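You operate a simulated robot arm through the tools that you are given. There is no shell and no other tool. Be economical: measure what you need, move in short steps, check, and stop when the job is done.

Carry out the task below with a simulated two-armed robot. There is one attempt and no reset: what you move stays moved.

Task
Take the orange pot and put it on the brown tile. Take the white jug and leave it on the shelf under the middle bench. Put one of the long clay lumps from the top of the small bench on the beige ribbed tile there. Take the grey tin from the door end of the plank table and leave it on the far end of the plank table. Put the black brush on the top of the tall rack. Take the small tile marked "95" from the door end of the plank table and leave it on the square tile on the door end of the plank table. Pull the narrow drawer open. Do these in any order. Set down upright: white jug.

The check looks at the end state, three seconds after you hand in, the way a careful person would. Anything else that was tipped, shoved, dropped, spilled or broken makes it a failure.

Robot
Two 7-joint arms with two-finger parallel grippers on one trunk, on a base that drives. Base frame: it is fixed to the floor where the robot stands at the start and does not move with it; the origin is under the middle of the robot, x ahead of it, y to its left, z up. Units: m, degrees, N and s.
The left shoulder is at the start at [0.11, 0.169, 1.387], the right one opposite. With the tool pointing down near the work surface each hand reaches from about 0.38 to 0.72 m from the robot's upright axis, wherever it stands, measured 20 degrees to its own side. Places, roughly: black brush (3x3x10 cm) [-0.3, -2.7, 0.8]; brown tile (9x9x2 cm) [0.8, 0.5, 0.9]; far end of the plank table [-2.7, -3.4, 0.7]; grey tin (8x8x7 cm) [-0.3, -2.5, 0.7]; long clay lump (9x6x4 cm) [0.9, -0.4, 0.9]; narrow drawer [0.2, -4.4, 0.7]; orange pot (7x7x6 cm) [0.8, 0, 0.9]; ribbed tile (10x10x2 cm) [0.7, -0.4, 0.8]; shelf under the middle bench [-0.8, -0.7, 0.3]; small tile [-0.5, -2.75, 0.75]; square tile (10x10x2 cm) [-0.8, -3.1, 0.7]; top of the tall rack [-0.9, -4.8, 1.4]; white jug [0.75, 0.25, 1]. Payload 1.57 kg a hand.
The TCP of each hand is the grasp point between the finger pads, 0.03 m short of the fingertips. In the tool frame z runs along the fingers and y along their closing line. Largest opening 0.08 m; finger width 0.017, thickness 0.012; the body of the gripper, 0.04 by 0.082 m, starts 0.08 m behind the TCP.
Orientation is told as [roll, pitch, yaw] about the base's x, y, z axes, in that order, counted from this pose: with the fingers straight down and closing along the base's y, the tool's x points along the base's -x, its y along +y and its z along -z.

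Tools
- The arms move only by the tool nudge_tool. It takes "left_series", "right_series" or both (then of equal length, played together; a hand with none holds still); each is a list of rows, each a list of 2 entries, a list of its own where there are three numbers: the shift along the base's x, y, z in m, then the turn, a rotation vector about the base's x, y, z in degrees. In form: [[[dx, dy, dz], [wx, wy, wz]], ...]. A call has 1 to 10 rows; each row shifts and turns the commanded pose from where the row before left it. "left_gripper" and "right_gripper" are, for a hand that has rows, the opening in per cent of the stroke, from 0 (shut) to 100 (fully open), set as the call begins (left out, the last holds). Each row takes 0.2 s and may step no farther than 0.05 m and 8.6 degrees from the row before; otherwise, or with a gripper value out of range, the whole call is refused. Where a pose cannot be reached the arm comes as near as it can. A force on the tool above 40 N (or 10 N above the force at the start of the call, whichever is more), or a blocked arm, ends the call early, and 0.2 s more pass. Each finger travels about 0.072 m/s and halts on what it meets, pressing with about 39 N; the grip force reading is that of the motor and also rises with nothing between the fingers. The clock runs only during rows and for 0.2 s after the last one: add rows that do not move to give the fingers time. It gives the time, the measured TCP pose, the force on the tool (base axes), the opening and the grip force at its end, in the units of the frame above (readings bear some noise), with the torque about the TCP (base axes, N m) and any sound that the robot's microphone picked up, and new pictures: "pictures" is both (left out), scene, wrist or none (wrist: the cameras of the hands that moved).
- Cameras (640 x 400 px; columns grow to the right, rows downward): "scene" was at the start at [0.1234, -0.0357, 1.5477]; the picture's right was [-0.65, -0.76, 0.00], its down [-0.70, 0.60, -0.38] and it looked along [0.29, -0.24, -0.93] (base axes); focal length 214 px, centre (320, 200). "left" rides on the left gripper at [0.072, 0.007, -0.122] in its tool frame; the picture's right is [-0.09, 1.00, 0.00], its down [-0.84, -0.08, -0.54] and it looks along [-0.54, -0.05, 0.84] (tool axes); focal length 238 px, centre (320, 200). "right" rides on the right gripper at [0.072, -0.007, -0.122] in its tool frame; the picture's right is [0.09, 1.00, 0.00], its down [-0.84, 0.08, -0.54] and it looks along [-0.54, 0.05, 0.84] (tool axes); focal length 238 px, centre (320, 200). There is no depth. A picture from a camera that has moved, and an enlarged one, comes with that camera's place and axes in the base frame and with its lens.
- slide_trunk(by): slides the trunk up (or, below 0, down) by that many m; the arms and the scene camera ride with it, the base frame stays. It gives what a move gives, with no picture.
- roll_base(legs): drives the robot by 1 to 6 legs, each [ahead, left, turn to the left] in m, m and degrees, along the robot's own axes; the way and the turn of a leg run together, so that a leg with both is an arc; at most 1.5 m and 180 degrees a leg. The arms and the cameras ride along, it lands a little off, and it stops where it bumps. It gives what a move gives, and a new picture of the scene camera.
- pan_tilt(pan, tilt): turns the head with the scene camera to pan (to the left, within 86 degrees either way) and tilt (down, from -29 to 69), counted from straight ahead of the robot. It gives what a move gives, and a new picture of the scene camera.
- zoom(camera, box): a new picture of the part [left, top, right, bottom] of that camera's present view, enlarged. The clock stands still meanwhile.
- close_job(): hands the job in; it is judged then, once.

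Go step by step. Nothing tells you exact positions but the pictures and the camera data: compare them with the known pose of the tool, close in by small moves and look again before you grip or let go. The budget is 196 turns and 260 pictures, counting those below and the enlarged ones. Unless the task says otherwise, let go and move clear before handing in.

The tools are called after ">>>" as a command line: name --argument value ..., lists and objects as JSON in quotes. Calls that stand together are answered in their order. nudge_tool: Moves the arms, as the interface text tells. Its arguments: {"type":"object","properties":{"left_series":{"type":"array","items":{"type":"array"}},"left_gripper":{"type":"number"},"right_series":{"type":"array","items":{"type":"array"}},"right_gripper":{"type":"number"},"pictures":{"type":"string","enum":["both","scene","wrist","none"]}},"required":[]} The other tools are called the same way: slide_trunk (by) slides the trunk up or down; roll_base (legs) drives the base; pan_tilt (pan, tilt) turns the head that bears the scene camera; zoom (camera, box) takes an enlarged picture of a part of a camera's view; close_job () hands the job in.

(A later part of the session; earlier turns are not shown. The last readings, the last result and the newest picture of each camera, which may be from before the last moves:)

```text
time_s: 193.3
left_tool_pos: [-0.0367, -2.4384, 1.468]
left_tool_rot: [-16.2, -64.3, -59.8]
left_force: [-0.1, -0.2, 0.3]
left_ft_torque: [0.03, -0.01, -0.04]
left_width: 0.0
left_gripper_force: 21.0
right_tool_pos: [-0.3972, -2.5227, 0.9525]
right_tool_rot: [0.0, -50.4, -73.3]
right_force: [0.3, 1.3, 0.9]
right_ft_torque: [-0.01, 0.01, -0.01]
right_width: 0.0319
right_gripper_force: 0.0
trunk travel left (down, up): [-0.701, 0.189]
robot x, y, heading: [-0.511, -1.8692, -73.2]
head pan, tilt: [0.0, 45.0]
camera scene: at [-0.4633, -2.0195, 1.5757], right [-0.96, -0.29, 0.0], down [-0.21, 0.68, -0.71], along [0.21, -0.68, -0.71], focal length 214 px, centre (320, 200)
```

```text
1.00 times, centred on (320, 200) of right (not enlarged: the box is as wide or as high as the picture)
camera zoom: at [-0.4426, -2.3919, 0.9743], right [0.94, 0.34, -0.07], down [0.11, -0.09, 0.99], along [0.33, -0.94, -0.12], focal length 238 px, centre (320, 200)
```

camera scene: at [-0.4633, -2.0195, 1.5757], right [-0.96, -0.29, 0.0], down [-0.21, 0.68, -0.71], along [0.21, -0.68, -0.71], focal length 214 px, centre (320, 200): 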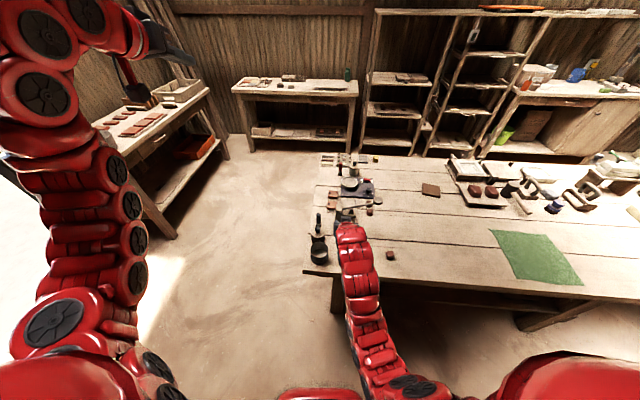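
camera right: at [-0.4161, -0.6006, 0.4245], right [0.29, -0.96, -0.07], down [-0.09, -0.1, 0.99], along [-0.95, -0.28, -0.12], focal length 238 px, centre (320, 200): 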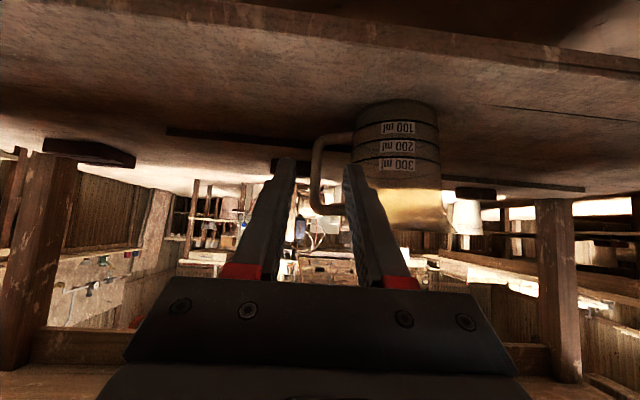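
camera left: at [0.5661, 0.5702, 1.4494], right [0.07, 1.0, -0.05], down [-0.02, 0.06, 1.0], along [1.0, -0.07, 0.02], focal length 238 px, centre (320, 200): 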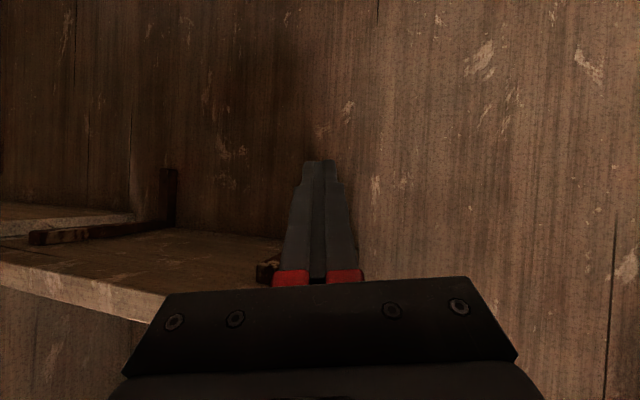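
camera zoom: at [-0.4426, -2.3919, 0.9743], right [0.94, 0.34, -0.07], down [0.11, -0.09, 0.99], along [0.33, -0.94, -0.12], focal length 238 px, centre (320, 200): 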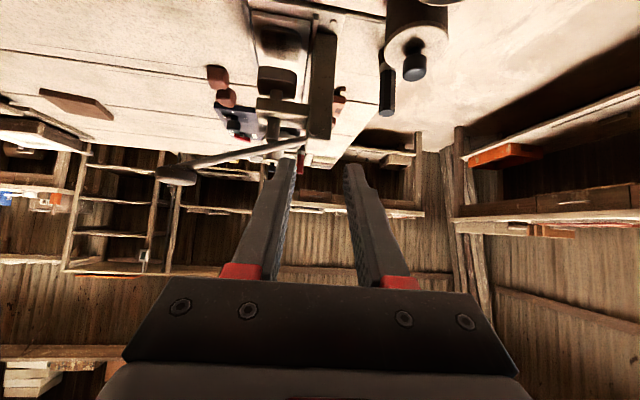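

Grey tin at the corner, black brush standing behind the bottle. I zoom closer to find the tile marked "95".

>>> zoom --camera "scene" --box '[310, 180, 400, 240]'

>>> zoom --camera "right" --box '[140, 20, 380, 200]'

```text
6.67 times, centred on (355, 210) of scene
camera zoom: at [-0.4633, -2.0195, 1.5757], right [-0.96, -0.29, 0.0], down [-0.21, 0.68, -0.71], along [0.21, -0.68, -0.71], focal length 1430 px, centre (87, 133)
```

zoom: 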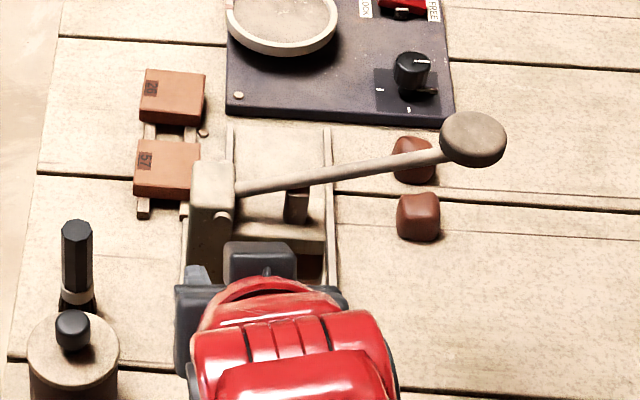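

```text
2.22 times, centred on (260, 110) of right
camera zoom: at [-0.4426, -2.3919, 0.9743], right [0.94, 0.34, -0.07], down [0.11, -0.09, 0.99], along [0.33, -0.94, -0.12], focal length 530 px, centre (453, 400)
```

zoom: 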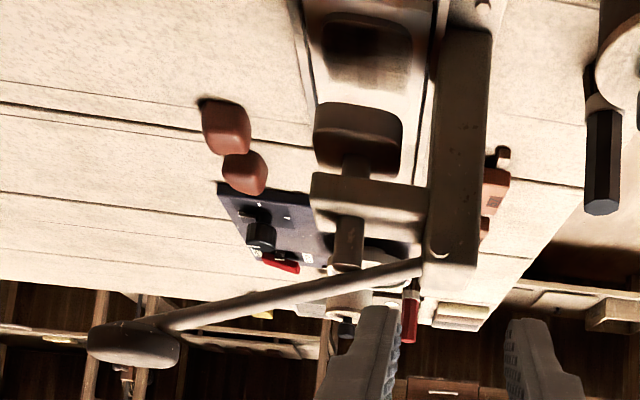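

Two small marked tiles rest on rails by the press; my arm hides part of the area. I move the right hand aside, bringing it back to point down.

>>> nudge_tool --right_series '[[[-0.035, -0.01, 0.02], [8, 2.4, 0]], [[-0.035, -0.01, 0.02], [8, 2.4, 0]], [[-0.035, -0.01, 0.02], [8, 2.4, 0]], [[-0.035, -0.01, 0.02], [8, 2.4, 0]], [[-0.035, -0.01, 0], [8, 2.4, 0]], [[-0.035, -0.01, 0], [8, 2.4, 0]], [[-0.035, -0.01, 0], [0, 0, 0]], [[0, 0, 0], [0, 0, 0]]]' --right_gripper 100 --pictures "none"

>>> zoom --camera "scene" --box '[300, 170, 400, 240]'

>>> zoom --camera "scene" --box '[325, 185, 355, 215]'

```text
time_s: 195.1
left_tool_pos: [-0.0358, -2.4376, 1.4685]
left_tool_rot: [-16.3, -64.4, -59.8]
left_force: [0.3, 0.7, 0.3]
left_ft_torque: [-0.02, -0.01, -0.02]
left_width: 0.0
left_gripper_force: 21.2
right_tool_pos: [-0.6411, -2.599, 1.0167]
right_tool_rot: [0.0, -0.2, -73.4]
right_force: [-0.5, -0.2, -0.1]
right_ft_torque: [-0.02, -0.03, 0.01]
right_width: 0.0802
right_gripper_force: 0.1
right hand out of reach, approached as far as the arm can: row 4
trunk travel left (down, up): [-0.701, 0.189]
robot x, y, heading: [-0.5119, -1.8686, -73.1]
head pan, tilt: [0.0, 45.0]
```

```text
5.71 times, centred on (350, 205) of scene
camera zoom: at [-0.4633, -2.0195, 1.5757], right [-0.96, -0.29, 0.0], down [-0.21, 0.68, -0.71], along [0.21, -0.68, -0.71], focal length 1226 px, centre (149, 171)
```

zoom: 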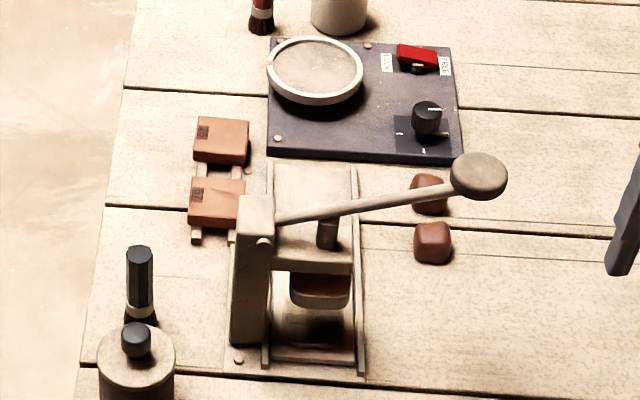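

```text
13.33 times, centred on (340, 200) of scene
camera zoom: at [-0.4633, -2.0195, 1.5757], right [-0.96, -0.29, 0.0], down [-0.21, 0.68, -0.71], along [0.21, -0.68, -0.71], focal length 2860 px, centre (53, 200)
```

zoom: 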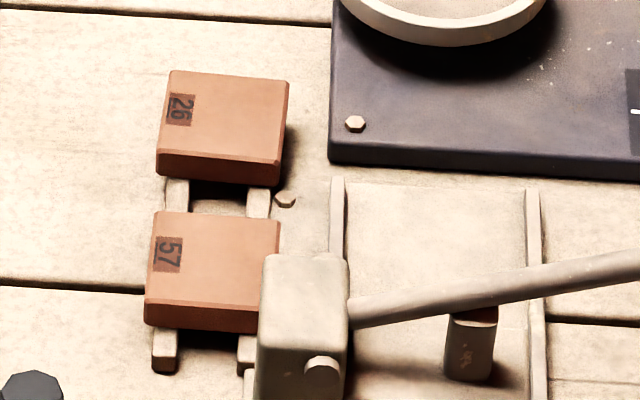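

Those tiles read "26" and "57". I check the other small blocks for "95".

>>> zoom --camera "scene" --box '[360, 192, 400, 222]'

>>> zoom --camera "scene" --box '[376, 240, 406, 264]'

>>> zoom --camera "right" --box '[0, 0, 640, 400]'

```text
13.33 times, centred on (380, 207) of scene
camera zoom: at [-0.4633, -2.0195, 1.5757], right [-0.96, -0.29, 0.0], down [-0.21, 0.68, -0.71], along [0.21, -0.68, -0.71], focal length 2860 px, centre (-480, 107)
```

zoom: 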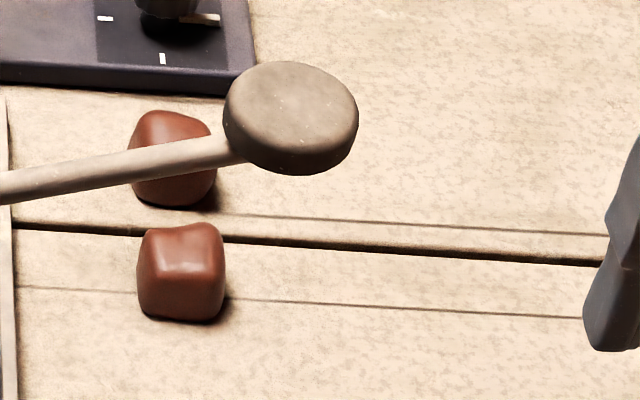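

```text
16.00 times, centred on (391, 252) of scene
camera zoom: at [-0.4633, -2.0195, 1.5757], right [-0.96, -0.29, 0.0], down [-0.21, 0.68, -0.71], along [0.21, -0.68, -0.71], focal length 3432 px, centre (-816, -632)
```

zoom: 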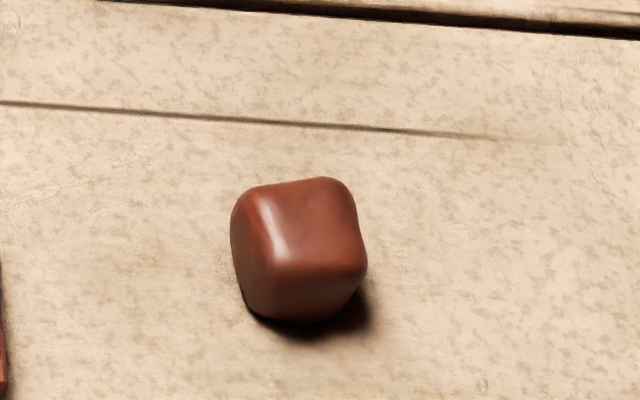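

```text
1.00 times, centred on (320, 200) of right (not enlarged: the box is as wide or as high as the picture)
camera zoom: at [-0.6674, -2.531, 1.1373], right [0.93, 0.37, 0.0], down [0.31, -0.78, 0.55], along [0.2, -0.51, -0.84], focal length 238 px, centre (320, 200)
```

zoom: 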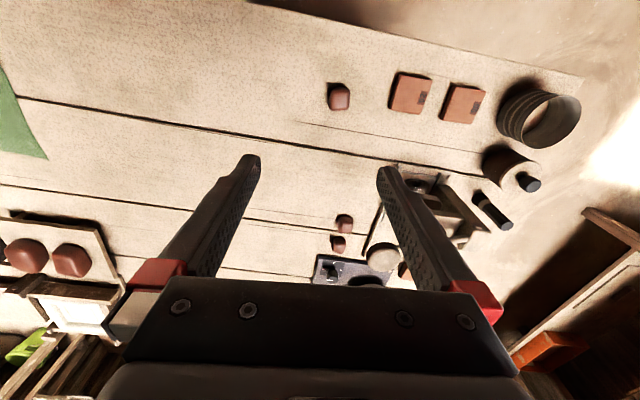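

Two more marked tiles show near the front edge. I zoom on them.

>>> zoom --camera "right" --box '[380, 60, 500, 135]'

>>> zoom --camera "scene" --box '[300, 190, 440, 290]'

```text
5.33 times, centred on (440, 98) of right
camera zoom: at [-0.6674, -2.531, 1.1373], right [0.93, 0.37, 0.0], down [0.31, -0.78, 0.55], along [0.2, -0.51, -0.84], focal length 1271 px, centre (-320, 747)
```

zoom: 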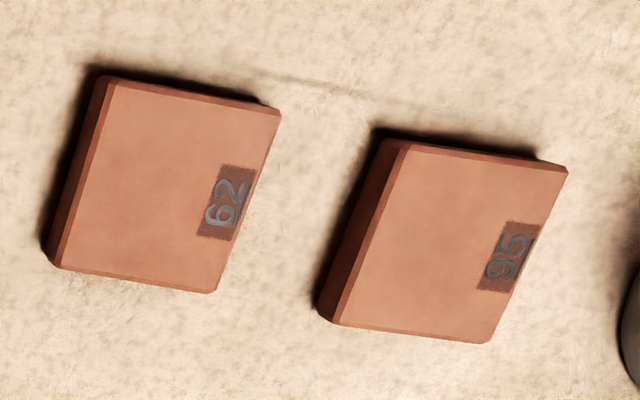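

```text
4.00 times, centred on (370, 240) of scene
camera zoom: at [-0.4633, -2.0195, 1.5757], right [-0.96, -0.29, 0.0], down [-0.21, 0.68, -0.71], along [0.21, -0.68, -0.71], focal length 858 px, centre (120, 40)
```

zoom: 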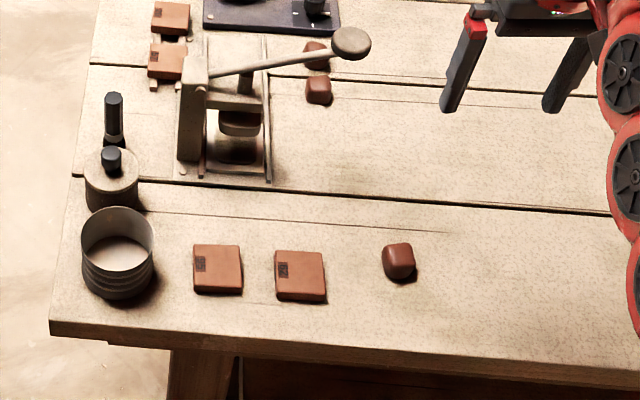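

"95" is the tile next to the tin, at about (-0.423, -2.518), 5 cm square. I also unfold the left hand back to pointing down while bringing the right hand over the tile.

>>> nudge_tool --left_series '[[[0, 0, -0.04], [6.9, 2.1, 0]], [[0, 0, -0.04], [6.9, 2.1, 0]], [[0, 0, -0.04], [6.9, 2.1, 0]], [[0, 0, -0.04], [6.9, 2.1, 0]], [[0, 0, -0.04], [6.9, 2.1, 0]], [[0, 0, -0.04], [6.9, 2.1, 0]], [[0, 0, -0.04], [6.9, 2.1, 0]], [[0, 0, -0.04], [6.9, 2.1, 0]], [[0, 0, 0], [6.5, 2, 0]], [[0, 0, 0], [0, 0, 0]]]' --right_series '[[[0.035, 0.012, 0], [0, 0, 0]], [[0.035, 0.012, 0], [0, 0, 0]], [[0.035, 0.012, 0], [0, 0, 0]], [[0.035, 0.012, 0], [0, 0, 0]], [[0.035, 0.012, 0], [0, 0, 0]], [[0.04, 0.02, 0], [0, 0, 0]], [[0, 0, -0.03], [0, 0, 0]], [[0, 0, -0.03], [0, 0, 0]], [[0, 0, 0], [0, 0, 0]], [[0, 0, 0], [0, 0, 0]]]' --pictures "both"

```text
time_s: 197.3
left_tool_pos: [-0.0344, -2.4385, 1.1488]
left_tool_rot: [-4.4, -0.4, -67.4]
left_force: [-0.2, -0.5, 0.1]
left_ft_torque: [-0.01, -0.01, -0.03]
left_width: 0.0003
left_gripper_force: 21.7
right_tool_pos: [-0.4281, -2.5194, 0.9521]
right_tool_rot: [0.1, -0.5, -73.3]
right_force: [0.9, 0.3, -0.1]
right_ft_torque: [0.01, 0.03, 0.01]
right_width: 0.08
right_gripper_force: 0.1
trunk travel left (down, up): [-0.701, 0.189]
robot x, y, heading: [-0.5066, -1.8653, -72.9]
head pan, tilt: [0.0, 45.0]
camera scene: at [-0.4627, -2.0187, 1.5758], right [-0.96, -0.29, 0.0], down [-0.21, 0.68, -0.71], along [0.21, -0.68, -0.71], focal length 214 px, centre (320, 200)
camera right: at [-0.4546, -2.4516, 1.0722], right [0.93, 0.37, 0.0], down [0.31, -0.78, 0.55], along [0.2, -0.51, -0.84], focal length 238 px, centre (320, 200)
camera left: at [-0.0477, -2.3644, 1.2696], right [0.95, 0.3, -0.08], down [0.29, -0.78, 0.55], along [0.1, -0.55, -0.83], focal length 238 px, centre (320, 200)
```

scene: 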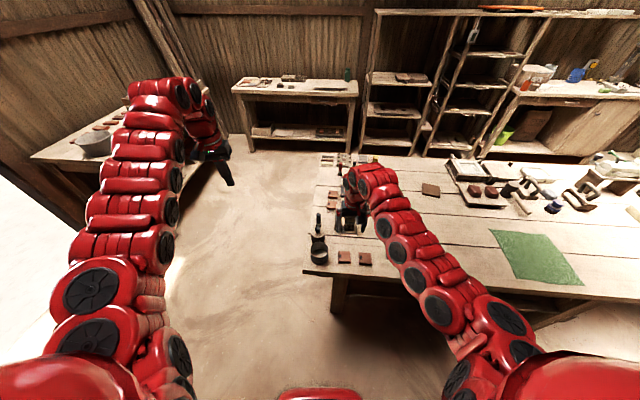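
right: 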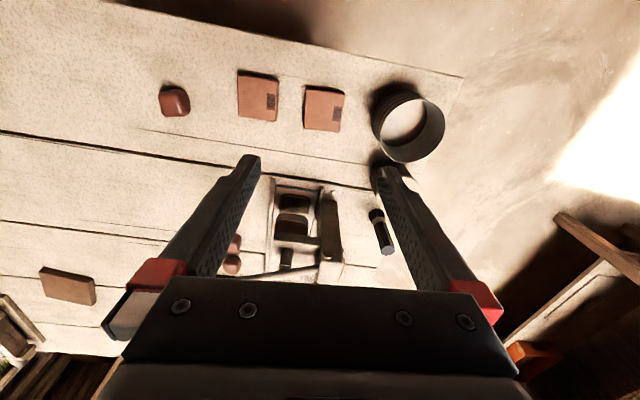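
left: 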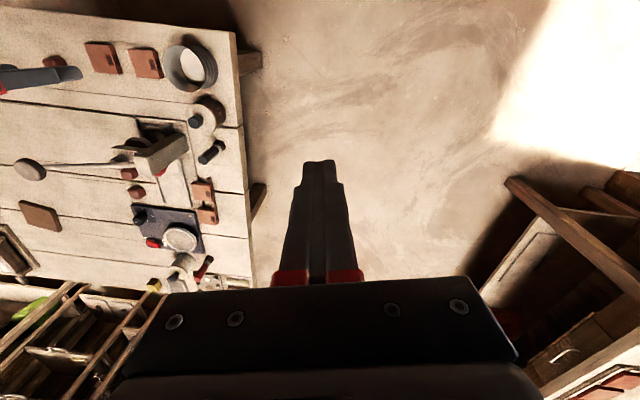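

Both hands point down now. Tile 95 is right below the hand and square with it. I set the opening to 66 mm and descend.

>>> nudge_tool --right_series '[[[0.002, 0.003, -0.04], [0, 0, 0]], [[0, 0, -0.04], [0, 0, 0]], [[0, 0, -0.04], [0, 0, 0]], [[0, 0, -0.02], [0, 0, 0]], [[0, 0, 0], [0, 0, 0]]]' --right_gripper 83 --pictures "wrist"

```text
time_s: 198.5
left_tool_pos: [-0.0342, -2.4386, 1.148]
left_tool_rot: [-4.4, -0.4, -67.4]
left_force: [-0.8, -0.4, 0.3]
left_ft_torque: [-0.01, 0.0, 0.0]
left_width: 0.0
left_gripper_force: 21.3
right_tool_pos: [-0.4263, -2.5175, 0.8141]
right_tool_rot: [0.1, -0.3, -73.3]
right_force: [-1.4, -0.6, 0.0]
right_ft_torque: [0.01, -0.02, 0.0]
right_width: 0.0664
right_gripper_force: 0.0
trunk travel left (down, up): [-0.701, 0.189]
robot x, y, heading: [-0.5071, -1.8659, -73.2]
head pan, tilt: [0.0, 45.0]
camera right: at [-0.4529, -2.449, 0.9341], right [0.93, 0.37, 0.0], down [0.31, -0.78, 0.55], along [0.2, -0.51, -0.84], focal length 238 px, centre (320, 200)
```

right: 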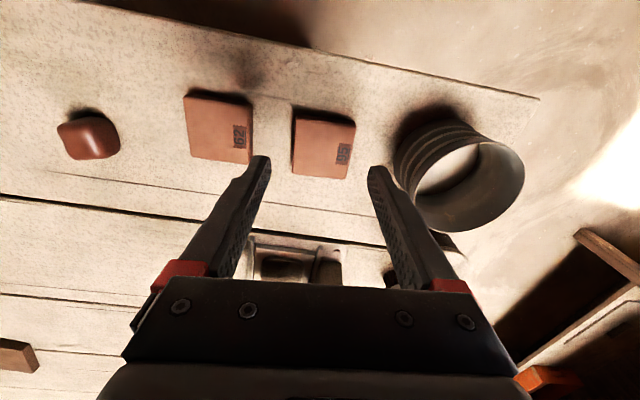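

Tile top is about z 0.741. I descend to finger contact with the table.

>>> nudge_tool --right_series '[[[0.001, 0.003, -0.025], [0, 0, 0]], [[0, 0, -0.02], [0, 0, 0]], [[0, 0, -0.006], [0, 0, 0]], [[0, 0, 0], [0, 0, 0]]]' --pictures "none"

>>> nudge_tool --right_series '[[[0, 0, -0.004], [0, 0, 0]], [[0, 0, 0], [0, 0, 0]]]' --pictures "wrist"

```text
time_s: 199.5
left_tool_pos: [-0.0343, -2.4383, 1.1488]
left_tool_rot: [-4.4, -0.4, -67.4]
left_force: [-0.3, 0.0, 0.0]
left_ft_torque: [-0.02, 0.03, 0.03]
left_width: 0.0
left_gripper_force: 21.5
right_tool_pos: [-0.4252, -2.5143, 0.7628]
right_tool_rot: [0.0, -0.2, -73.3]
right_force: [-0.2, -0.4, 0.1]
right_ft_torque: [0.02, -0.02, 0.01]
right_width: 0.0664
right_gripper_force: 0.1
trunk travel left (down, up): [-0.701, 0.189]
robot x, y, heading: [-0.5141, -1.8633, -73.0]
head pan, tilt: [0.0, 45.0]
```

```text
time_s: 200.1
left_tool_pos: [-0.0341, -2.4388, 1.1492]
left_tool_rot: [-4.5, -0.5, -67.3]
left_force: [-0.6, 0.1, -0.1]
left_ft_torque: [0.01, 0.01, 0.02]
left_width: 0.0002
left_gripper_force: 21.5
right_tool_pos: [-0.4245, -2.513, 0.7591]
right_tool_rot: [0.0, -0.2, -73.3]
right_force: [0.9, 0.0, -0.1]
right_ft_torque: [0.03, 0.03, 0.06]
right_width: 0.0662
right_gripper_force: 0.0
trunk travel left (down, up): [-0.701, 0.189]
robot x, y, heading: [-0.5125, -1.8678, -73.2]
head pan, tilt: [0.0, 45.0]
camera right: at [-0.451, -2.4456, 0.8796], right [0.93, 0.37, 0.0], down [0.31, -0.78, 0.55], along [0.2, -0.51, -0.84], focal length 238 px, centre (320, 200)
```

right: 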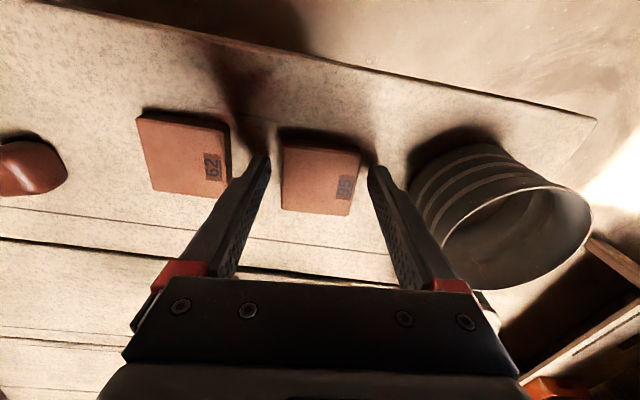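

>>> nudge_tool --right_series '[[[0, 0, -0.004], [0, 0, 0]], [[0, 0, 0], [0, 0, 0]]]' --pictures "none"

>>> nudge_tool --right_series '[[[0, 0, -0.003], [0, 0, 0]], [[0, 0, 0], [0, 0, 0]]]' --pictures "none"

```text
time_s: 200.7
left_tool_pos: [-0.0352, -2.4385, 1.1492]
left_tool_rot: [-4.3, -0.4, -67.4]
left_force: [0.9, 1.1, 0.7]
left_ft_torque: [-0.02, -0.04, 0.0]
left_width: 0.0
left_gripper_force: 21.5
right_tool_pos: [-0.4246, -2.5126, 0.755]
right_tool_rot: [0.0, -0.3, -73.3]
right_force: [0.2, -0.2, -0.3]
right_ft_torque: [0.02, 0.0, -0.01]
right_width: 0.0664
right_gripper_force: 0.0
trunk travel left (down, up): [-0.701, 0.189]
robot x, y, heading: [-0.5102, -1.8667, -73.0]
head pan, tilt: [0.0, 45.0]
```

```text
time_s: 201.3
left_tool_pos: [-0.0343, -2.4384, 1.1483]
left_tool_rot: [-4.4, -0.4, -67.4]
left_force: [0.8, -0.3, 1.0]
left_ft_torque: [-0.04, -0.01, 0.02]
left_width: 0.0
left_gripper_force: 21.7
right_tool_pos: [-0.4234, -2.5146, 0.7521]
right_tool_rot: [0.0, -0.2, -73.3]
right_force: [-0.5, -0.6, -0.3]
right_ft_torque: [0.01, 0.01, -0.03]
right_width: 0.0664
right_gripper_force: 0.1
trunk travel left (down, up): [-0.701, 0.189]
robot x, y, heading: [-0.5127, -1.8653, -72.9]
head pan, tilt: [0.0, 45.0]
```

>>> nudge_tool --right_series '[[[0, 0, -0.003], [0, 0, 0]], [[0, 0, 0], [0, 0, 0]]]' --pictures "none"

>>> nudge_tool --right_series '[[[0, 0, 0], [0, 0, 0]], [[0, 0, 0], [0, 0, 0]], [[0, 0, 0], [0, 0, 0]]]' --right_gripper 0 --pictures "wrist"

```text
time_s: 201.9
left_tool_pos: [-0.0338, -2.4371, 1.1497]
left_tool_rot: [-4.5, -0.4, -67.4]
left_force: [0.2, -0.7, -0.2]
left_ft_torque: [-0.01, -0.01, 0.02]
left_width: 0.0
left_gripper_force: 20.8
right_tool_pos: [-0.4238, -2.5136, 0.75]
right_tool_rot: [0.0, -0.4, -73.3]
right_force: [0.0, 1.0, 7.4]
right_ft_torque: [0.05, 0.23, 0.09]
right_width: 0.0661
right_gripper_force: 0.1
trunk travel left (down, up): [-0.701, 0.189]
robot x, y, heading: [-0.507, -1.8658, -73.4]
head pan, tilt: [0.0, 45.0]
```

```text
time_s: 202.7
left_tool_pos: [-0.0342, -2.4379, 1.1496]
left_tool_rot: [-4.4, -0.4, -67.4]
left_force: [0.0, 0.9, 1.1]
left_ft_torque: [0.03, 0.0, 0.03]
left_width: 0.0003
left_gripper_force: 21.2
right_tool_pos: [-0.4243, -2.5139, 0.7513]
right_tool_rot: [-0.1, -0.5, -73.4]
right_force: [-0.7, -1.2, 11.1]
right_ft_torque: [0.07, 0.01, -0.01]
right_width: 0.0514
right_gripper_force: 39.1
trunk travel left (down, up): [-0.701, 0.189]
robot x, y, heading: [-0.5059, -1.8682, -72.9]
head pan, tilt: [0.0, 45.0]
camera right: at [-0.4502, -2.446, 0.8706], right [0.93, 0.37, 0.0], down [0.31, -0.78, 0.55], along [0.2, -0.51, -0.84], focal length 238 px, centre (320, 200)
```

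right: 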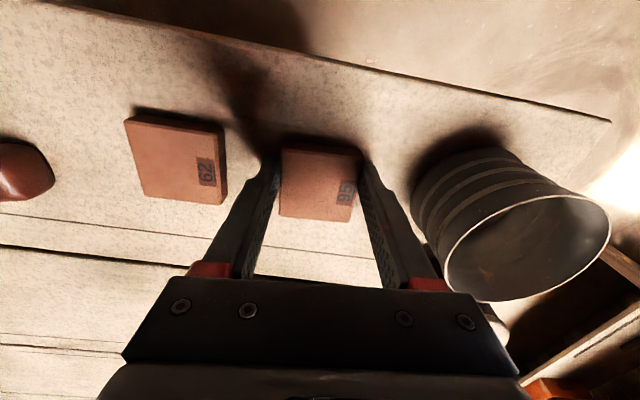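

Tile 95 is gripped. I lift it and drive around to the door end of the table, facing it lengthwise, where the brush and tin are close.

>>> nudge_tool --right_series '[[[0, 0, 0.03], [0, 0, 0]], [[0, 0, 0.05], [0, 0, 0]], [[0, 0, 0.05], [0, 0, 0]], [[0, 0, 0.05], [0, 0, 0]], [[0, 0, 0.04], [0, 0, 0]], [[0, 0, 0], [0, 0, 0]]]' --pictures "wrist"

>>> roll_base --legs '[[-0.08, 0, 0], [0, 0.85, 0], [0, 0, -88], [0, 1.0, 0]]'

```text
time_s: 204.1
left_tool_pos: [-0.0339, -2.4382, 1.1503]
left_tool_rot: [-4.4, -0.4, -67.4]
left_force: [-0.2, -0.3, -0.5]
left_ft_torque: [-0.01, 0.0, 0.02]
left_width: 0.0
left_gripper_force: 21.0
right_tool_pos: [-0.4254, -2.5153, 0.9624]
right_tool_rot: [0.0, -0.2, -73.3]
right_force: [-0.5, -0.2, -1.2]
right_ft_torque: [0.03, 0.0, -0.01]
right_width: 0.051
right_gripper_force: 39.1
trunk travel left (down, up): [-0.701, 0.189]
robot x, y, heading: [-0.5111, -1.8672, -73.0]
head pan, tilt: [0.0, 45.0]
camera right: at [-0.4515, -2.4478, 1.0831], right [0.93, 0.37, 0.0], down [0.31, -0.78, 0.55], along [0.2, -0.51, -0.84], focal length 238 px, centre (320, 200)
```

right: 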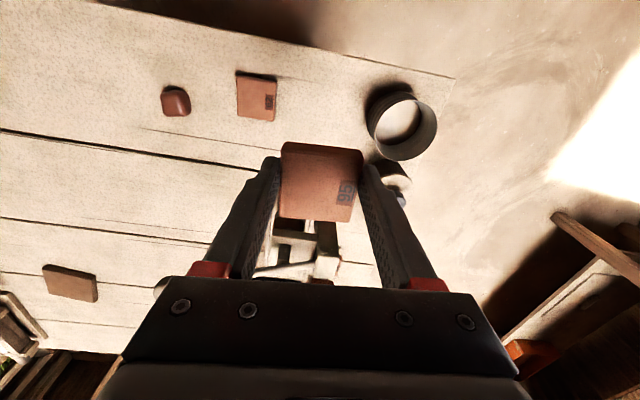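

```text
time_s: 217.8
left_tool_pos: [0.0698, -2.9818, 1.1483]
left_tool_rot: [-4.4, -0.4, -154.7]
left_force: [0.9, 0.0, 0.3]
left_ft_torque: [-0.02, -0.02, 0.05]
left_width: 0.0002
left_gripper_force: 21.6
right_tool_pos: [-0.0253, -2.595, 0.9612]
right_tool_rot: [0.0, -0.3, -160.7]
right_force: [0.0, 0.4, -0.5]
right_ft_torque: [-0.01, -0.03, 0.01]
right_width: 0.051
right_gripper_force: 38.9
trunk travel left (down, up): [-0.701, 0.189]
robot x, y, heading: [0.6184, -2.4788, -160.2]
head pan, tilt: [0.0, 45.0]
camera scene: at [0.4658, -2.5334, 1.5757], right [-0.34, 0.94, 0.0], down [0.67, 0.24, -0.71], along [-0.67, -0.24, -0.71], focal length 214 px, centre (320, 200)
```

scene: 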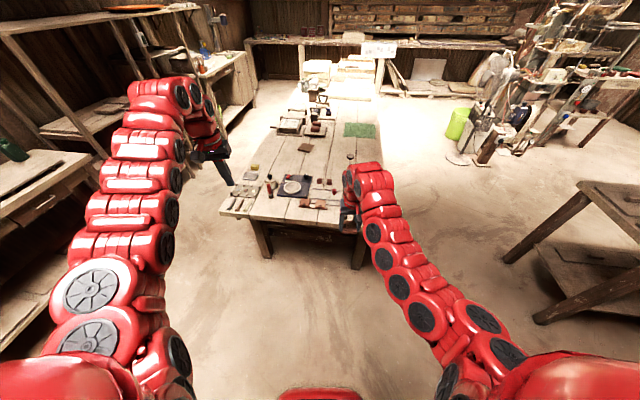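

I shift so the brush comes under the left hand's side.

>>> roll_base --legs '[[0, -0.3, 0], [0.26, 0, 0]]'

>>> nudge_tool --left_series '[[[0.005, 0.035, -0.02], [0.7, 0, 0]], [[0.005, 0.035, -0.02], [0.7, 0, 0]], [[0.005, 0.035, -0.02], [0.7, 0, 0]], [[0.005, 0.02, -0.02], [0.7, 0, 0]], [[0, 0, -0.03], [0, 0, 0]], [[0, 0, 0], [0, 0, 0]]]' --left_gripper 100 --pictures "wrist"

```text
time_s: 221.3
left_tool_pos: [-0.2757, -2.7739, 1.1499]
left_tool_rot: [-4.4, -0.4, -155.1]
left_force: [-0.5, -0.7, 0.7]
left_ft_torque: [0.01, -0.04, -0.02]
left_width: 0.0
left_gripper_force: 21.1
right_tool_pos: [-0.3697, -2.3863, 0.9627]
right_tool_rot: [0.0, -0.3, -161.0]
right_force: [-0.1, -0.2, -0.5]
right_ft_torque: [0.0, 0.01, 0.0]
right_width: 0.051
right_gripper_force: 38.8
trunk travel left (down, up): [-0.701, 0.189]
robot x, y, heading: [0.2748, -2.2741, -160.7]
head pan, tilt: [0.0, 45.0]
camera scene: at [0.1222, -2.3266, 1.5758], right [-0.33, 0.94, 0.0], down [0.67, 0.23, -0.71], along [-0.67, -0.23, -0.71], focal length 214 px, centre (320, 200)
```

scene: 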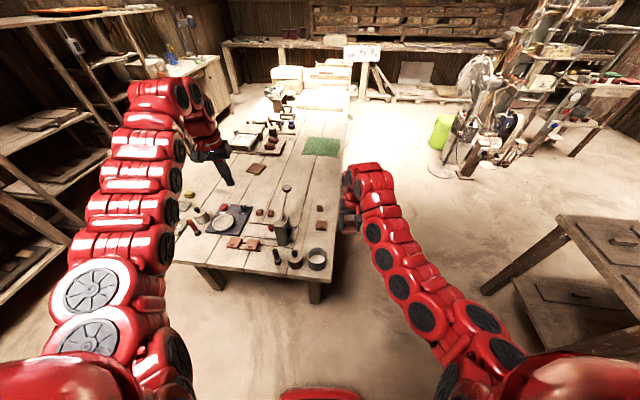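

```text
time_s: 222.7
left_tool_pos: [-0.2591, -2.668, 1.0513]
left_tool_rot: [-6.9, 0.9, -155.0]
left_force: [0.1, -0.6, 1.5]
left_ft_torque: [0.01, 0.01, 0.01]
left_width: 0.08
left_gripper_force: 0.0
left hand out of reach, approached as far as the arm can: row 4, 5
right_tool_pos: [-0.3703, -2.3877, 0.9631]
right_tool_rot: [0.0, -0.3, -161.0]
right_force: [0.1, 0.4, -0.6]
right_ft_torque: [-0.01, -0.01, -0.01]
right_width: 0.051
right_gripper_force: 38.7
trunk travel left (down, up): [-0.701, 0.189]
robot x, y, heading: [0.2752, -2.2786, -160.6]
head pan, tilt: [0.0, 45.0]
camera left: at [-0.1867, -2.6574, 1.1713], right [0.34, -0.93, -0.12], down [-0.77, -0.35, 0.54], along [-0.54, -0.09, -0.84], focal length 238 px, centre (320, 200)
```

left: 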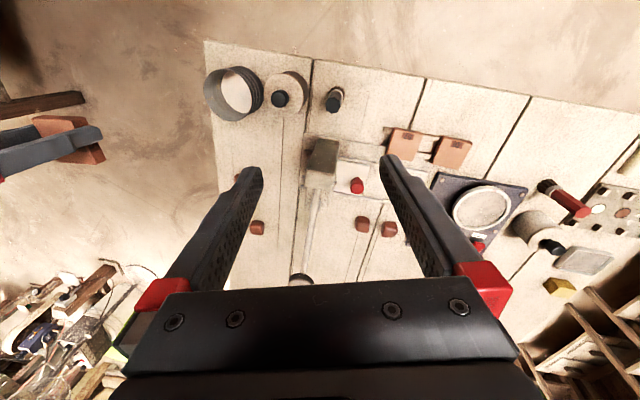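

Brush at (-0.268, -2.664). I correct the hand's small roll error (my sign was wrong) and go lower.

>>> nudge_tool --left_series '[[[-0.003, 0.001, -0.03], [-3.1, -1.5, -1.5]], [[-0.003, 0.001, -0.03], [-3.1, -1.4, -1.5]], [[-0.003, 0.001, -0.03], [0, 0, -1.5]], [[0, 0, -0.03], [0, 0, -1.5]], [[0, 0, 0], [0, 0, 0]]]' --left_gripper 62 --pictures "wrist"

```text
time_s: 223.9
left_tool_pos: [-0.2677, -2.6731, 0.9296]
left_tool_rot: [-0.1, 1.0, -161.0]
left_force: [-0.2, 0.8, -0.1]
left_ft_torque: [-0.01, 0.0, 0.0]
left_width: 0.0498
left_gripper_force: 0.0
left hand out of reach, approached as far as the arm can: row 1
right_tool_pos: [-0.3699, -2.3849, 0.9625]
right_tool_rot: [0.1, -0.3, -161.0]
right_force: [-0.3, 0.0, -1.6]
right_ft_torque: [-0.02, -0.02, 0.02]
right_width: 0.051
right_gripper_force: 38.7
trunk travel left (down, up): [-0.701, 0.189]
robot x, y, heading: [0.275, -2.2778, -160.7]
head pan, tilt: [0.0, 45.0]
camera left: at [-0.1999, -2.6578, 1.0524], right [0.24, -0.97, 0.0], down [-0.82, -0.2, 0.53], along [-0.51, -0.12, -0.85], focal length 238 px, centre (320, 200)
```

left: 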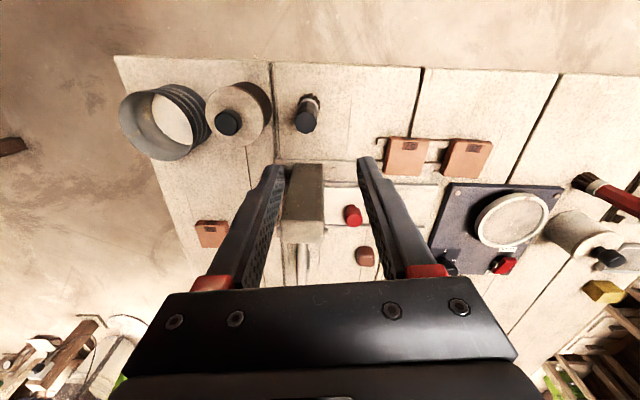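

>>> nudge_tool --left_series '[[[0.007, 0.007, -0.03], [0, -0.5, 0]], [[0.0065, 0.007, -0.03], [0, -0.5, 0]], [[0, 0, -0.008], [0, 0, 0]], [[0, 0, 0], [0, 0, 0]]]' --pictures "wrist"

>>> zoom --camera "scene" --box '[180, 170, 380, 300]'

```text
time_s: 224.9
left_tool_pos: [-0.2521, -2.6588, 0.8613]
left_tool_rot: [0.2, 1.9, -161.0]
left_force: [0.5, 0.2, -0.1]
left_ft_torque: [0.0, -0.02, 0.0]
left_width: 0.0496
left_gripper_force: 0.0
right_tool_pos: [-0.3687, -2.3856, 0.9627]
right_tool_rot: [0.0, -0.3, -161.0]
right_force: [-0.6, 0.7, -1.4]
right_ft_torque: [-0.01, -0.01, -0.03]
right_width: 0.0511
right_gripper_force: 39.6
trunk travel left (down, up): [-0.701, 0.189]
robot x, y, heading: [0.2781, -2.2732, -160.5]
head pan, tilt: [0.0, 45.0]
camera left: at [-0.1873, -2.6436, 0.9854], right [0.24, -0.97, 0.0], down [-0.83, -0.2, 0.51], along [-0.5, -0.12, -0.86], focal length 238 px, centre (320, 200)
```

left: 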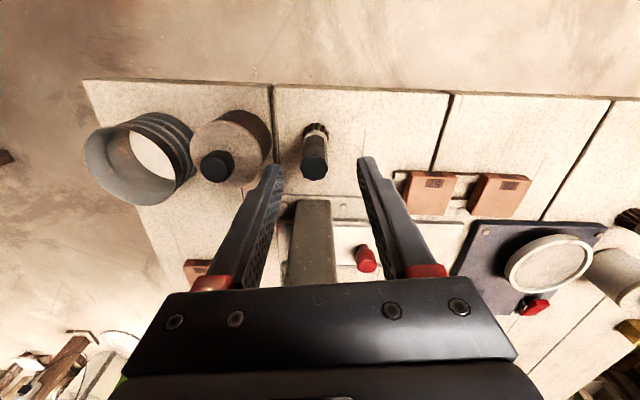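

```text
3.08 times, centred on (280, 235) of scene
camera zoom: at [0.1218, -2.3266, 1.5757], right [-0.33, 0.94, 0.0], down [0.67, 0.23, -0.71], along [-0.67, -0.23, -0.71], focal length 660 px, centre (443, 92)
```

zoom: 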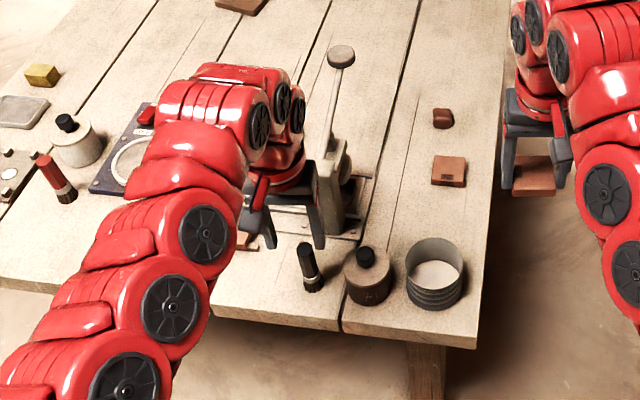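

The bottle is too close to the brush for a finger on that side. I rise a little and turn the hand 90° to close lengthwise of the table instead.

>>> nudge_tool --left_series '[[[-0.002, 0.0015, 0.03], [-0.6, 1.8, 8.5]], [[-0.002, 0.0015, 0], [0, 0, 8.5]], [[0, 0, 0], [0, 0, 8.5]], [[0, 0, 0], [0, 0, 8.5]], [[0, 0, 0], [0, 0, 8.5]], [[0, 0, 0], [0, 0, 8.5]], [[0, 0, 0], [0, 0, 8.5]], [[0, 0, 0], [0, 0, 8.5]], [[0, 0, 0], [0, 0, 8.5]], [[0, 0, 0], [0, 0, 8.5]]]' --pictures "wrist"

```text
refused: row 1 steps farther than a row can; nothing moved
```

>>> nudge_tool --left_series '[[[-0.002, 0.0015, 0.03], [-0.6, 1.8, 8]], [[-0.002, 0.0015, 0], [0, 0, 8.5]], [[0, 0, 0], [0, 0, 8.5]], [[0, 0, 0], [0, 0, 8.5]], [[0, 0, 0], [0, 0, 8.5]], [[0, 0, 0], [0, 0, 8.5]], [[0, 0, 0], [0, 0, 8.5]], [[0, 0, 0], [0, 0, 8.5]], [[0, 0, 0], [0, 0, 8.5]], [[0, 0, 0], [0, 0, 8.5]]]' --pictures "wrist"

```text
time_s: 227.1
left_tool_pos: [-0.2556, -2.6581, 0.8922]
left_tool_rot: [0.0, 0.0, -76.4]
left_force: [-0.2, -0.4, -0.8]
left_ft_torque: [0.0, 0.0, 0.02]
left_width: 0.0497
left_gripper_force: 0.0
right_tool_pos: [-0.3693, -2.3863, 0.962]
right_tool_rot: [0.0, -0.4, -160.9]
right_force: [-0.9, 0.4, -0.8]
right_ft_torque: [0.0, -0.01, -0.01]
right_width: 0.0509
right_gripper_force: 38.8
trunk travel left (down, up): [-0.701, 0.189]
robot x, y, heading: [0.276, -2.2733, -160.6]
head pan, tilt: [0.0, 45.0]
camera left: at [-0.2678, -2.5881, 1.0137], right [0.99, 0.15, 0.0], down [0.12, -0.83, 0.54], along [0.08, -0.54, -0.84], focal length 238 px, centre (320, 200)
```

left: 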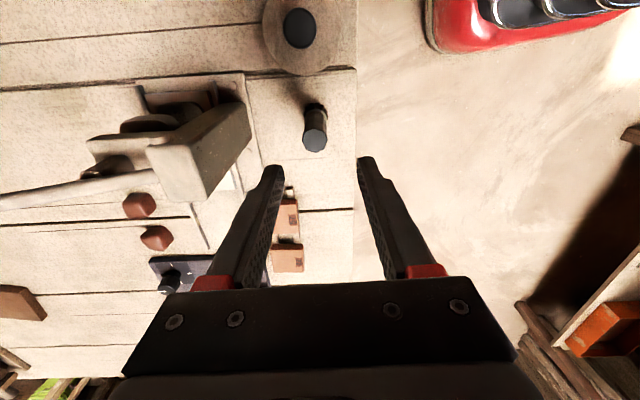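

Now there is room on both sides. I descend onto the brush handle.

>>> nudge_tool --left_series '[[[-0.004, 0.002, -0.03], [0, 0, 0]], [[0, 0, -0.03], [0, 0, 0]], [[0, 0, -0.02], [0, 0, 0]], [[0, 0, -0.015], [0, 0, 0]], [[0, 0, 0], [0, 0, 0]]]' --pictures "wrist"

```text
time_s: 228.3
left_tool_pos: [-0.2596, -2.6568, 0.7969]
left_tool_rot: [-0.1, 0.1, -76.4]
left_force: [-0.6, -0.2, 0.5]
left_ft_torque: [-0.02, 0.01, 0.03]
left_width: 0.0498
left_gripper_force: 0.1
right_tool_pos: [-0.3699, -2.386, 0.9626]
right_tool_rot: [0.0, -0.2, -161.0]
right_force: [0.3, -0.4, 0.0]
right_ft_torque: [0.0, 0.0, 0.0]
right_width: 0.0509
right_gripper_force: 38.8
trunk travel left (down, up): [-0.701, 0.189]
robot x, y, heading: [0.2762, -2.2757, -160.6]
head pan, tilt: [0.0, 45.0]
camera left: at [-0.2713, -2.5866, 0.9197], right [0.99, 0.14, 0.0], down [0.12, -0.83, 0.54], along [0.08, -0.54, -0.84], focal length 238 px, centre (320, 200)
```

left: 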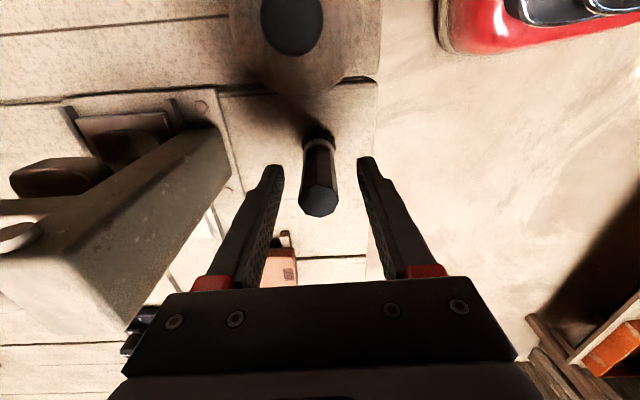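

>>> nudge_tool --left_series '[[[0, 0, 0], [0, 0, 0]], [[0, 0, 0], [0, 0, 0]], [[0, 0, 0], [0, 0, 0]]]' --left_gripper 0 --pictures "none"

>>> nudge_tool --left_series '[[[0, 0, 0.03], [0, 0, 0]], [[0, 0, 0.04], [0, 0, 0]], [[0, 0, 0.04], [0, 0, 0]], [[0, 0, 0.04], [0, 0, 0]], [[0, 0, 0], [0, 0, 0]]]' --pictures "both"

```text
time_s: 229.1
left_tool_pos: [-0.2599, -2.6578, 0.7986]
left_tool_rot: [0.1, 0.0, -76.4]
left_force: [-0.1, -0.5, 0.7]
left_ft_torque: [-0.03, 0.03, 0.0]
left_width: 0.0221
left_gripper_force: 34.9
right_tool_pos: [-0.3694, -2.386, 0.962]
right_tool_rot: [0.0, -0.3, -161.0]
right_force: [-0.4, 0.1, -1.0]
right_ft_torque: [0.03, -0.05, -0.01]
right_width: 0.051
right_gripper_force: 38.8
trunk travel left (down, up): [-0.701, 0.189]
robot x, y, heading: [0.2726, -2.2743, -160.7]
head pan, tilt: [0.0, 45.0]
```

```text
time_s: 230.3
left_tool_pos: [-0.2607, -2.6583, 0.9393]
left_tool_rot: [0.1, 0.0, -76.4]
left_force: [-0.4, 0.1, -0.5]
left_ft_torque: [-0.03, -0.01, -0.01]
left_width: 0.0225
left_gripper_force: 35.5
left hand out of reach, approached as far as the arm can: row 4
right_tool_pos: [-0.3698, -2.3867, 0.9617]
right_tool_rot: [-0.1, -0.3, -160.9]
right_force: [0.5, -0.3, -1.0]
right_ft_torque: [0.04, -0.02, 0.0]
right_width: 0.0511
right_gripper_force: 39.3
trunk travel left (down, up): [-0.701, 0.189]
robot x, y, heading: [0.2755, -2.2752, -160.6]
head pan, tilt: [0.0, 45.0]
camera scene: at [0.1212, -2.3267, 1.5756], right [-0.33, 0.94, 0.0], down [0.67, 0.23, -0.71], along [-0.67, -0.23, -0.71], focal length 214 px, centre (320, 200)
camera left: at [-0.2726, -2.587, 1.0612], right [0.99, 0.14, 0.0], down [0.12, -0.83, 0.54], along [0.08, -0.54, -0.84], focal length 238 px, centre (320, 200)
```

scene: 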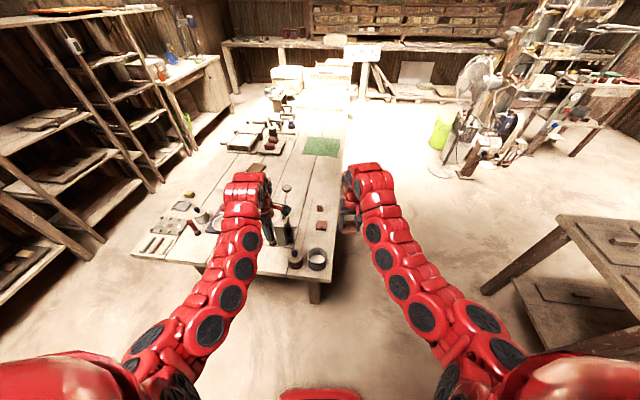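
left: 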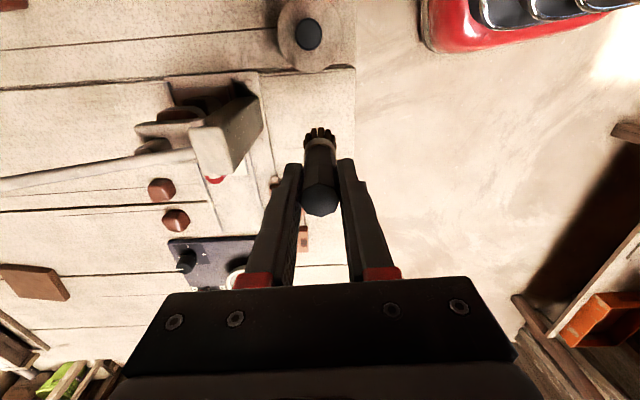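

Both the brush (left) and tile (right) are held. I raise the trunk a little, back off, pass round the table end to its south side, and turn to face it from there.

>>> slide_trunk --by 0.1

>>> roll_base --legs '[[-0.22, 0, 0], [0.46, 1.33, 0]]'

```text
time_s: 231.6
left_tool_pos: [-0.261, -2.6588, 1.0395]
left_tool_rot: [0.2, 0.0, -76.4]
left_force: [0.2, -0.5, -0.7]
left_ft_torque: [0.02, 0.01, 0.01]
left_width: 0.0221
left_gripper_force: 35.0
right_tool_pos: [-0.3703, -2.3874, 1.0619]
right_tool_rot: [0.0, -0.3, -161.0]
right_force: [0.9, -0.2, -1.4]
right_ft_torque: [0.0, -0.01, -0.01]
right_width: 0.0508
right_gripper_force: 39.1
trunk travel left (down, up): [-0.801, 0.089]
robot x, y, heading: [0.2786, -2.2727, -160.8]
head pan, tilt: [0.0, 45.0]
```

```text
time_s: 240.0
left_tool_pos: [-0.0413, -3.9949, 1.0401]
left_tool_rot: [0.1, 0.0, -76.7]
left_force: [-0.2, 0.0, -1.9]
left_ft_torque: [0.04, 0.01, 0.0]
left_width: 0.0221
left_gripper_force: 35.1
right_tool_pos: [-0.1484, -3.7244, 1.0632]
right_tool_rot: [0.0, -0.3, -161.1]
right_force: [0.7, 0.8, -0.9]
right_ft_torque: [0.06, 0.0, -0.01]
right_width: 0.0509
right_gripper_force: 39.1
trunk travel left (down, up): [-0.801, 0.089]
robot x, y, heading: [0.4966, -3.615, -160.8]
head pan, tilt: [0.0, 45.0]
camera scene: at [0.3435, -3.6662, 1.6757], right [-0.33, 0.95, 0.0], down [0.67, 0.23, -0.71], along [-0.67, -0.23, -0.71], focal length 214 px, centre (320, 200)
```

scene: 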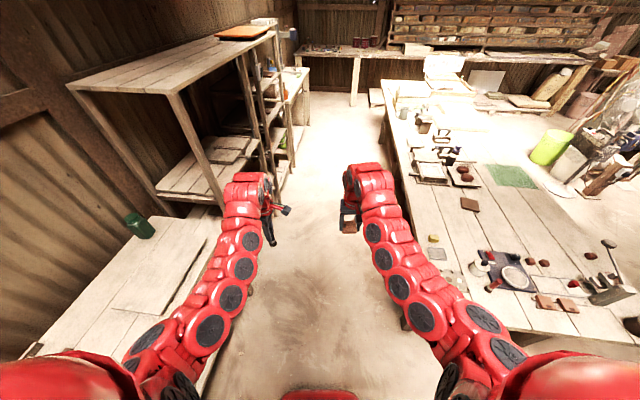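

From here facing west I can serve the table with the right hand and the rack with the left. I go forward along the aisle, closer to the table.

>>> roll_base --legs '[[0.76, -0.24, 0]]'

>>> pan_tilt --pan -45 --tilt 50

```text
time_s: 244.3
left_tool_pos: [-0.8579, -4.0104, 1.0392]
left_tool_rot: [0.1, -0.1, -77.3]
left_force: [0.1, 0.1, -0.8]
left_ft_torque: [0.0, 0.0, 0.01]
left_width: 0.022
left_gripper_force: 34.7
right_tool_pos: [-0.963, -3.7376, 1.0623]
right_tool_rot: [0.1, -0.4, -161.8]
right_force: [1.1, 0.2, -0.5]
right_ft_torque: [0.0, 0.0, 0.02]
right_width: 0.051
right_gripper_force: 39.3
trunk travel left (down, up): [-0.801, 0.089]
robot x, y, heading: [-0.3141, -3.6365, -161.8]
head pan, tilt: [0.0, 45.0]
camera scene: at [-0.4706, -3.6855, 1.6757], right [-0.32, 0.95, 0.0], down [0.67, 0.22, -0.71], along [-0.67, -0.22, -0.71], focal length 214 px, centre (320, 200)
```

scene: 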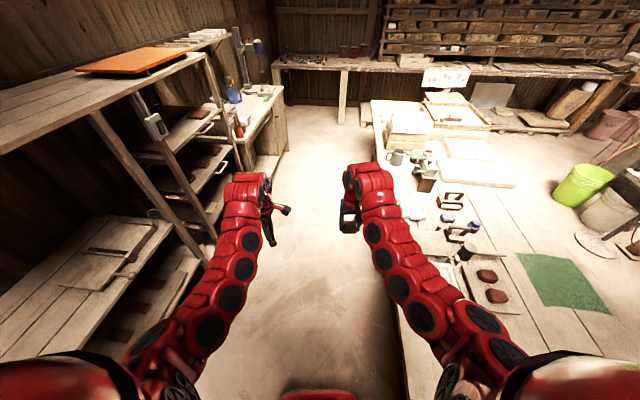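

```text
time_s: 245.4
left_tool_pos: [-0.8583, -4.0102, 1.0404]
left_tool_rot: [0.0, 0.0, -77.2]
left_force: [0.2, 0.3, -0.5]
left_ft_torque: [-0.01, 0.0, 0.01]
left_width: 0.0219
left_gripper_force: 35.2
right_tool_pos: [-0.9633, -3.7372, 1.062]
right_tool_rot: [0.0, -0.5, -161.8]
right_force: [-0.1, -0.5, -0.6]
right_ft_torque: [0.0, 0.0, 0.01]
right_width: 0.0511
right_gripper_force: 39.2
trunk travel left (down, up): [-0.801, 0.089]
robot x, y, heading: [-0.3172, -3.6372, -161.4]
head pan, tilt: [-45.0, 50.0]
camera scene: at [-0.4627, -3.6254, 1.6688], right [0.45, 0.89, 0.0], down [0.69, -0.34, -0.64], along [-0.57, 0.29, -0.77], focal length 214 px, centre (320, 200)
```

scene: 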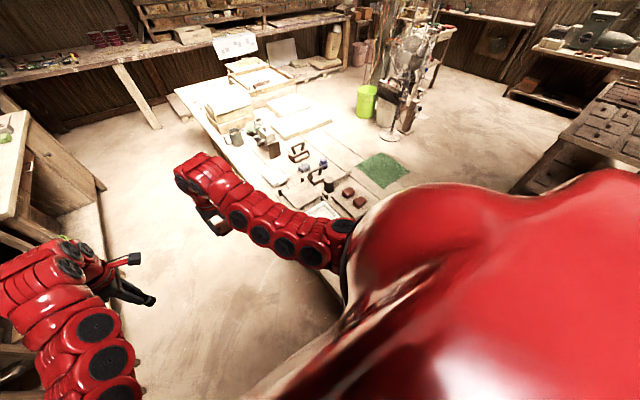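

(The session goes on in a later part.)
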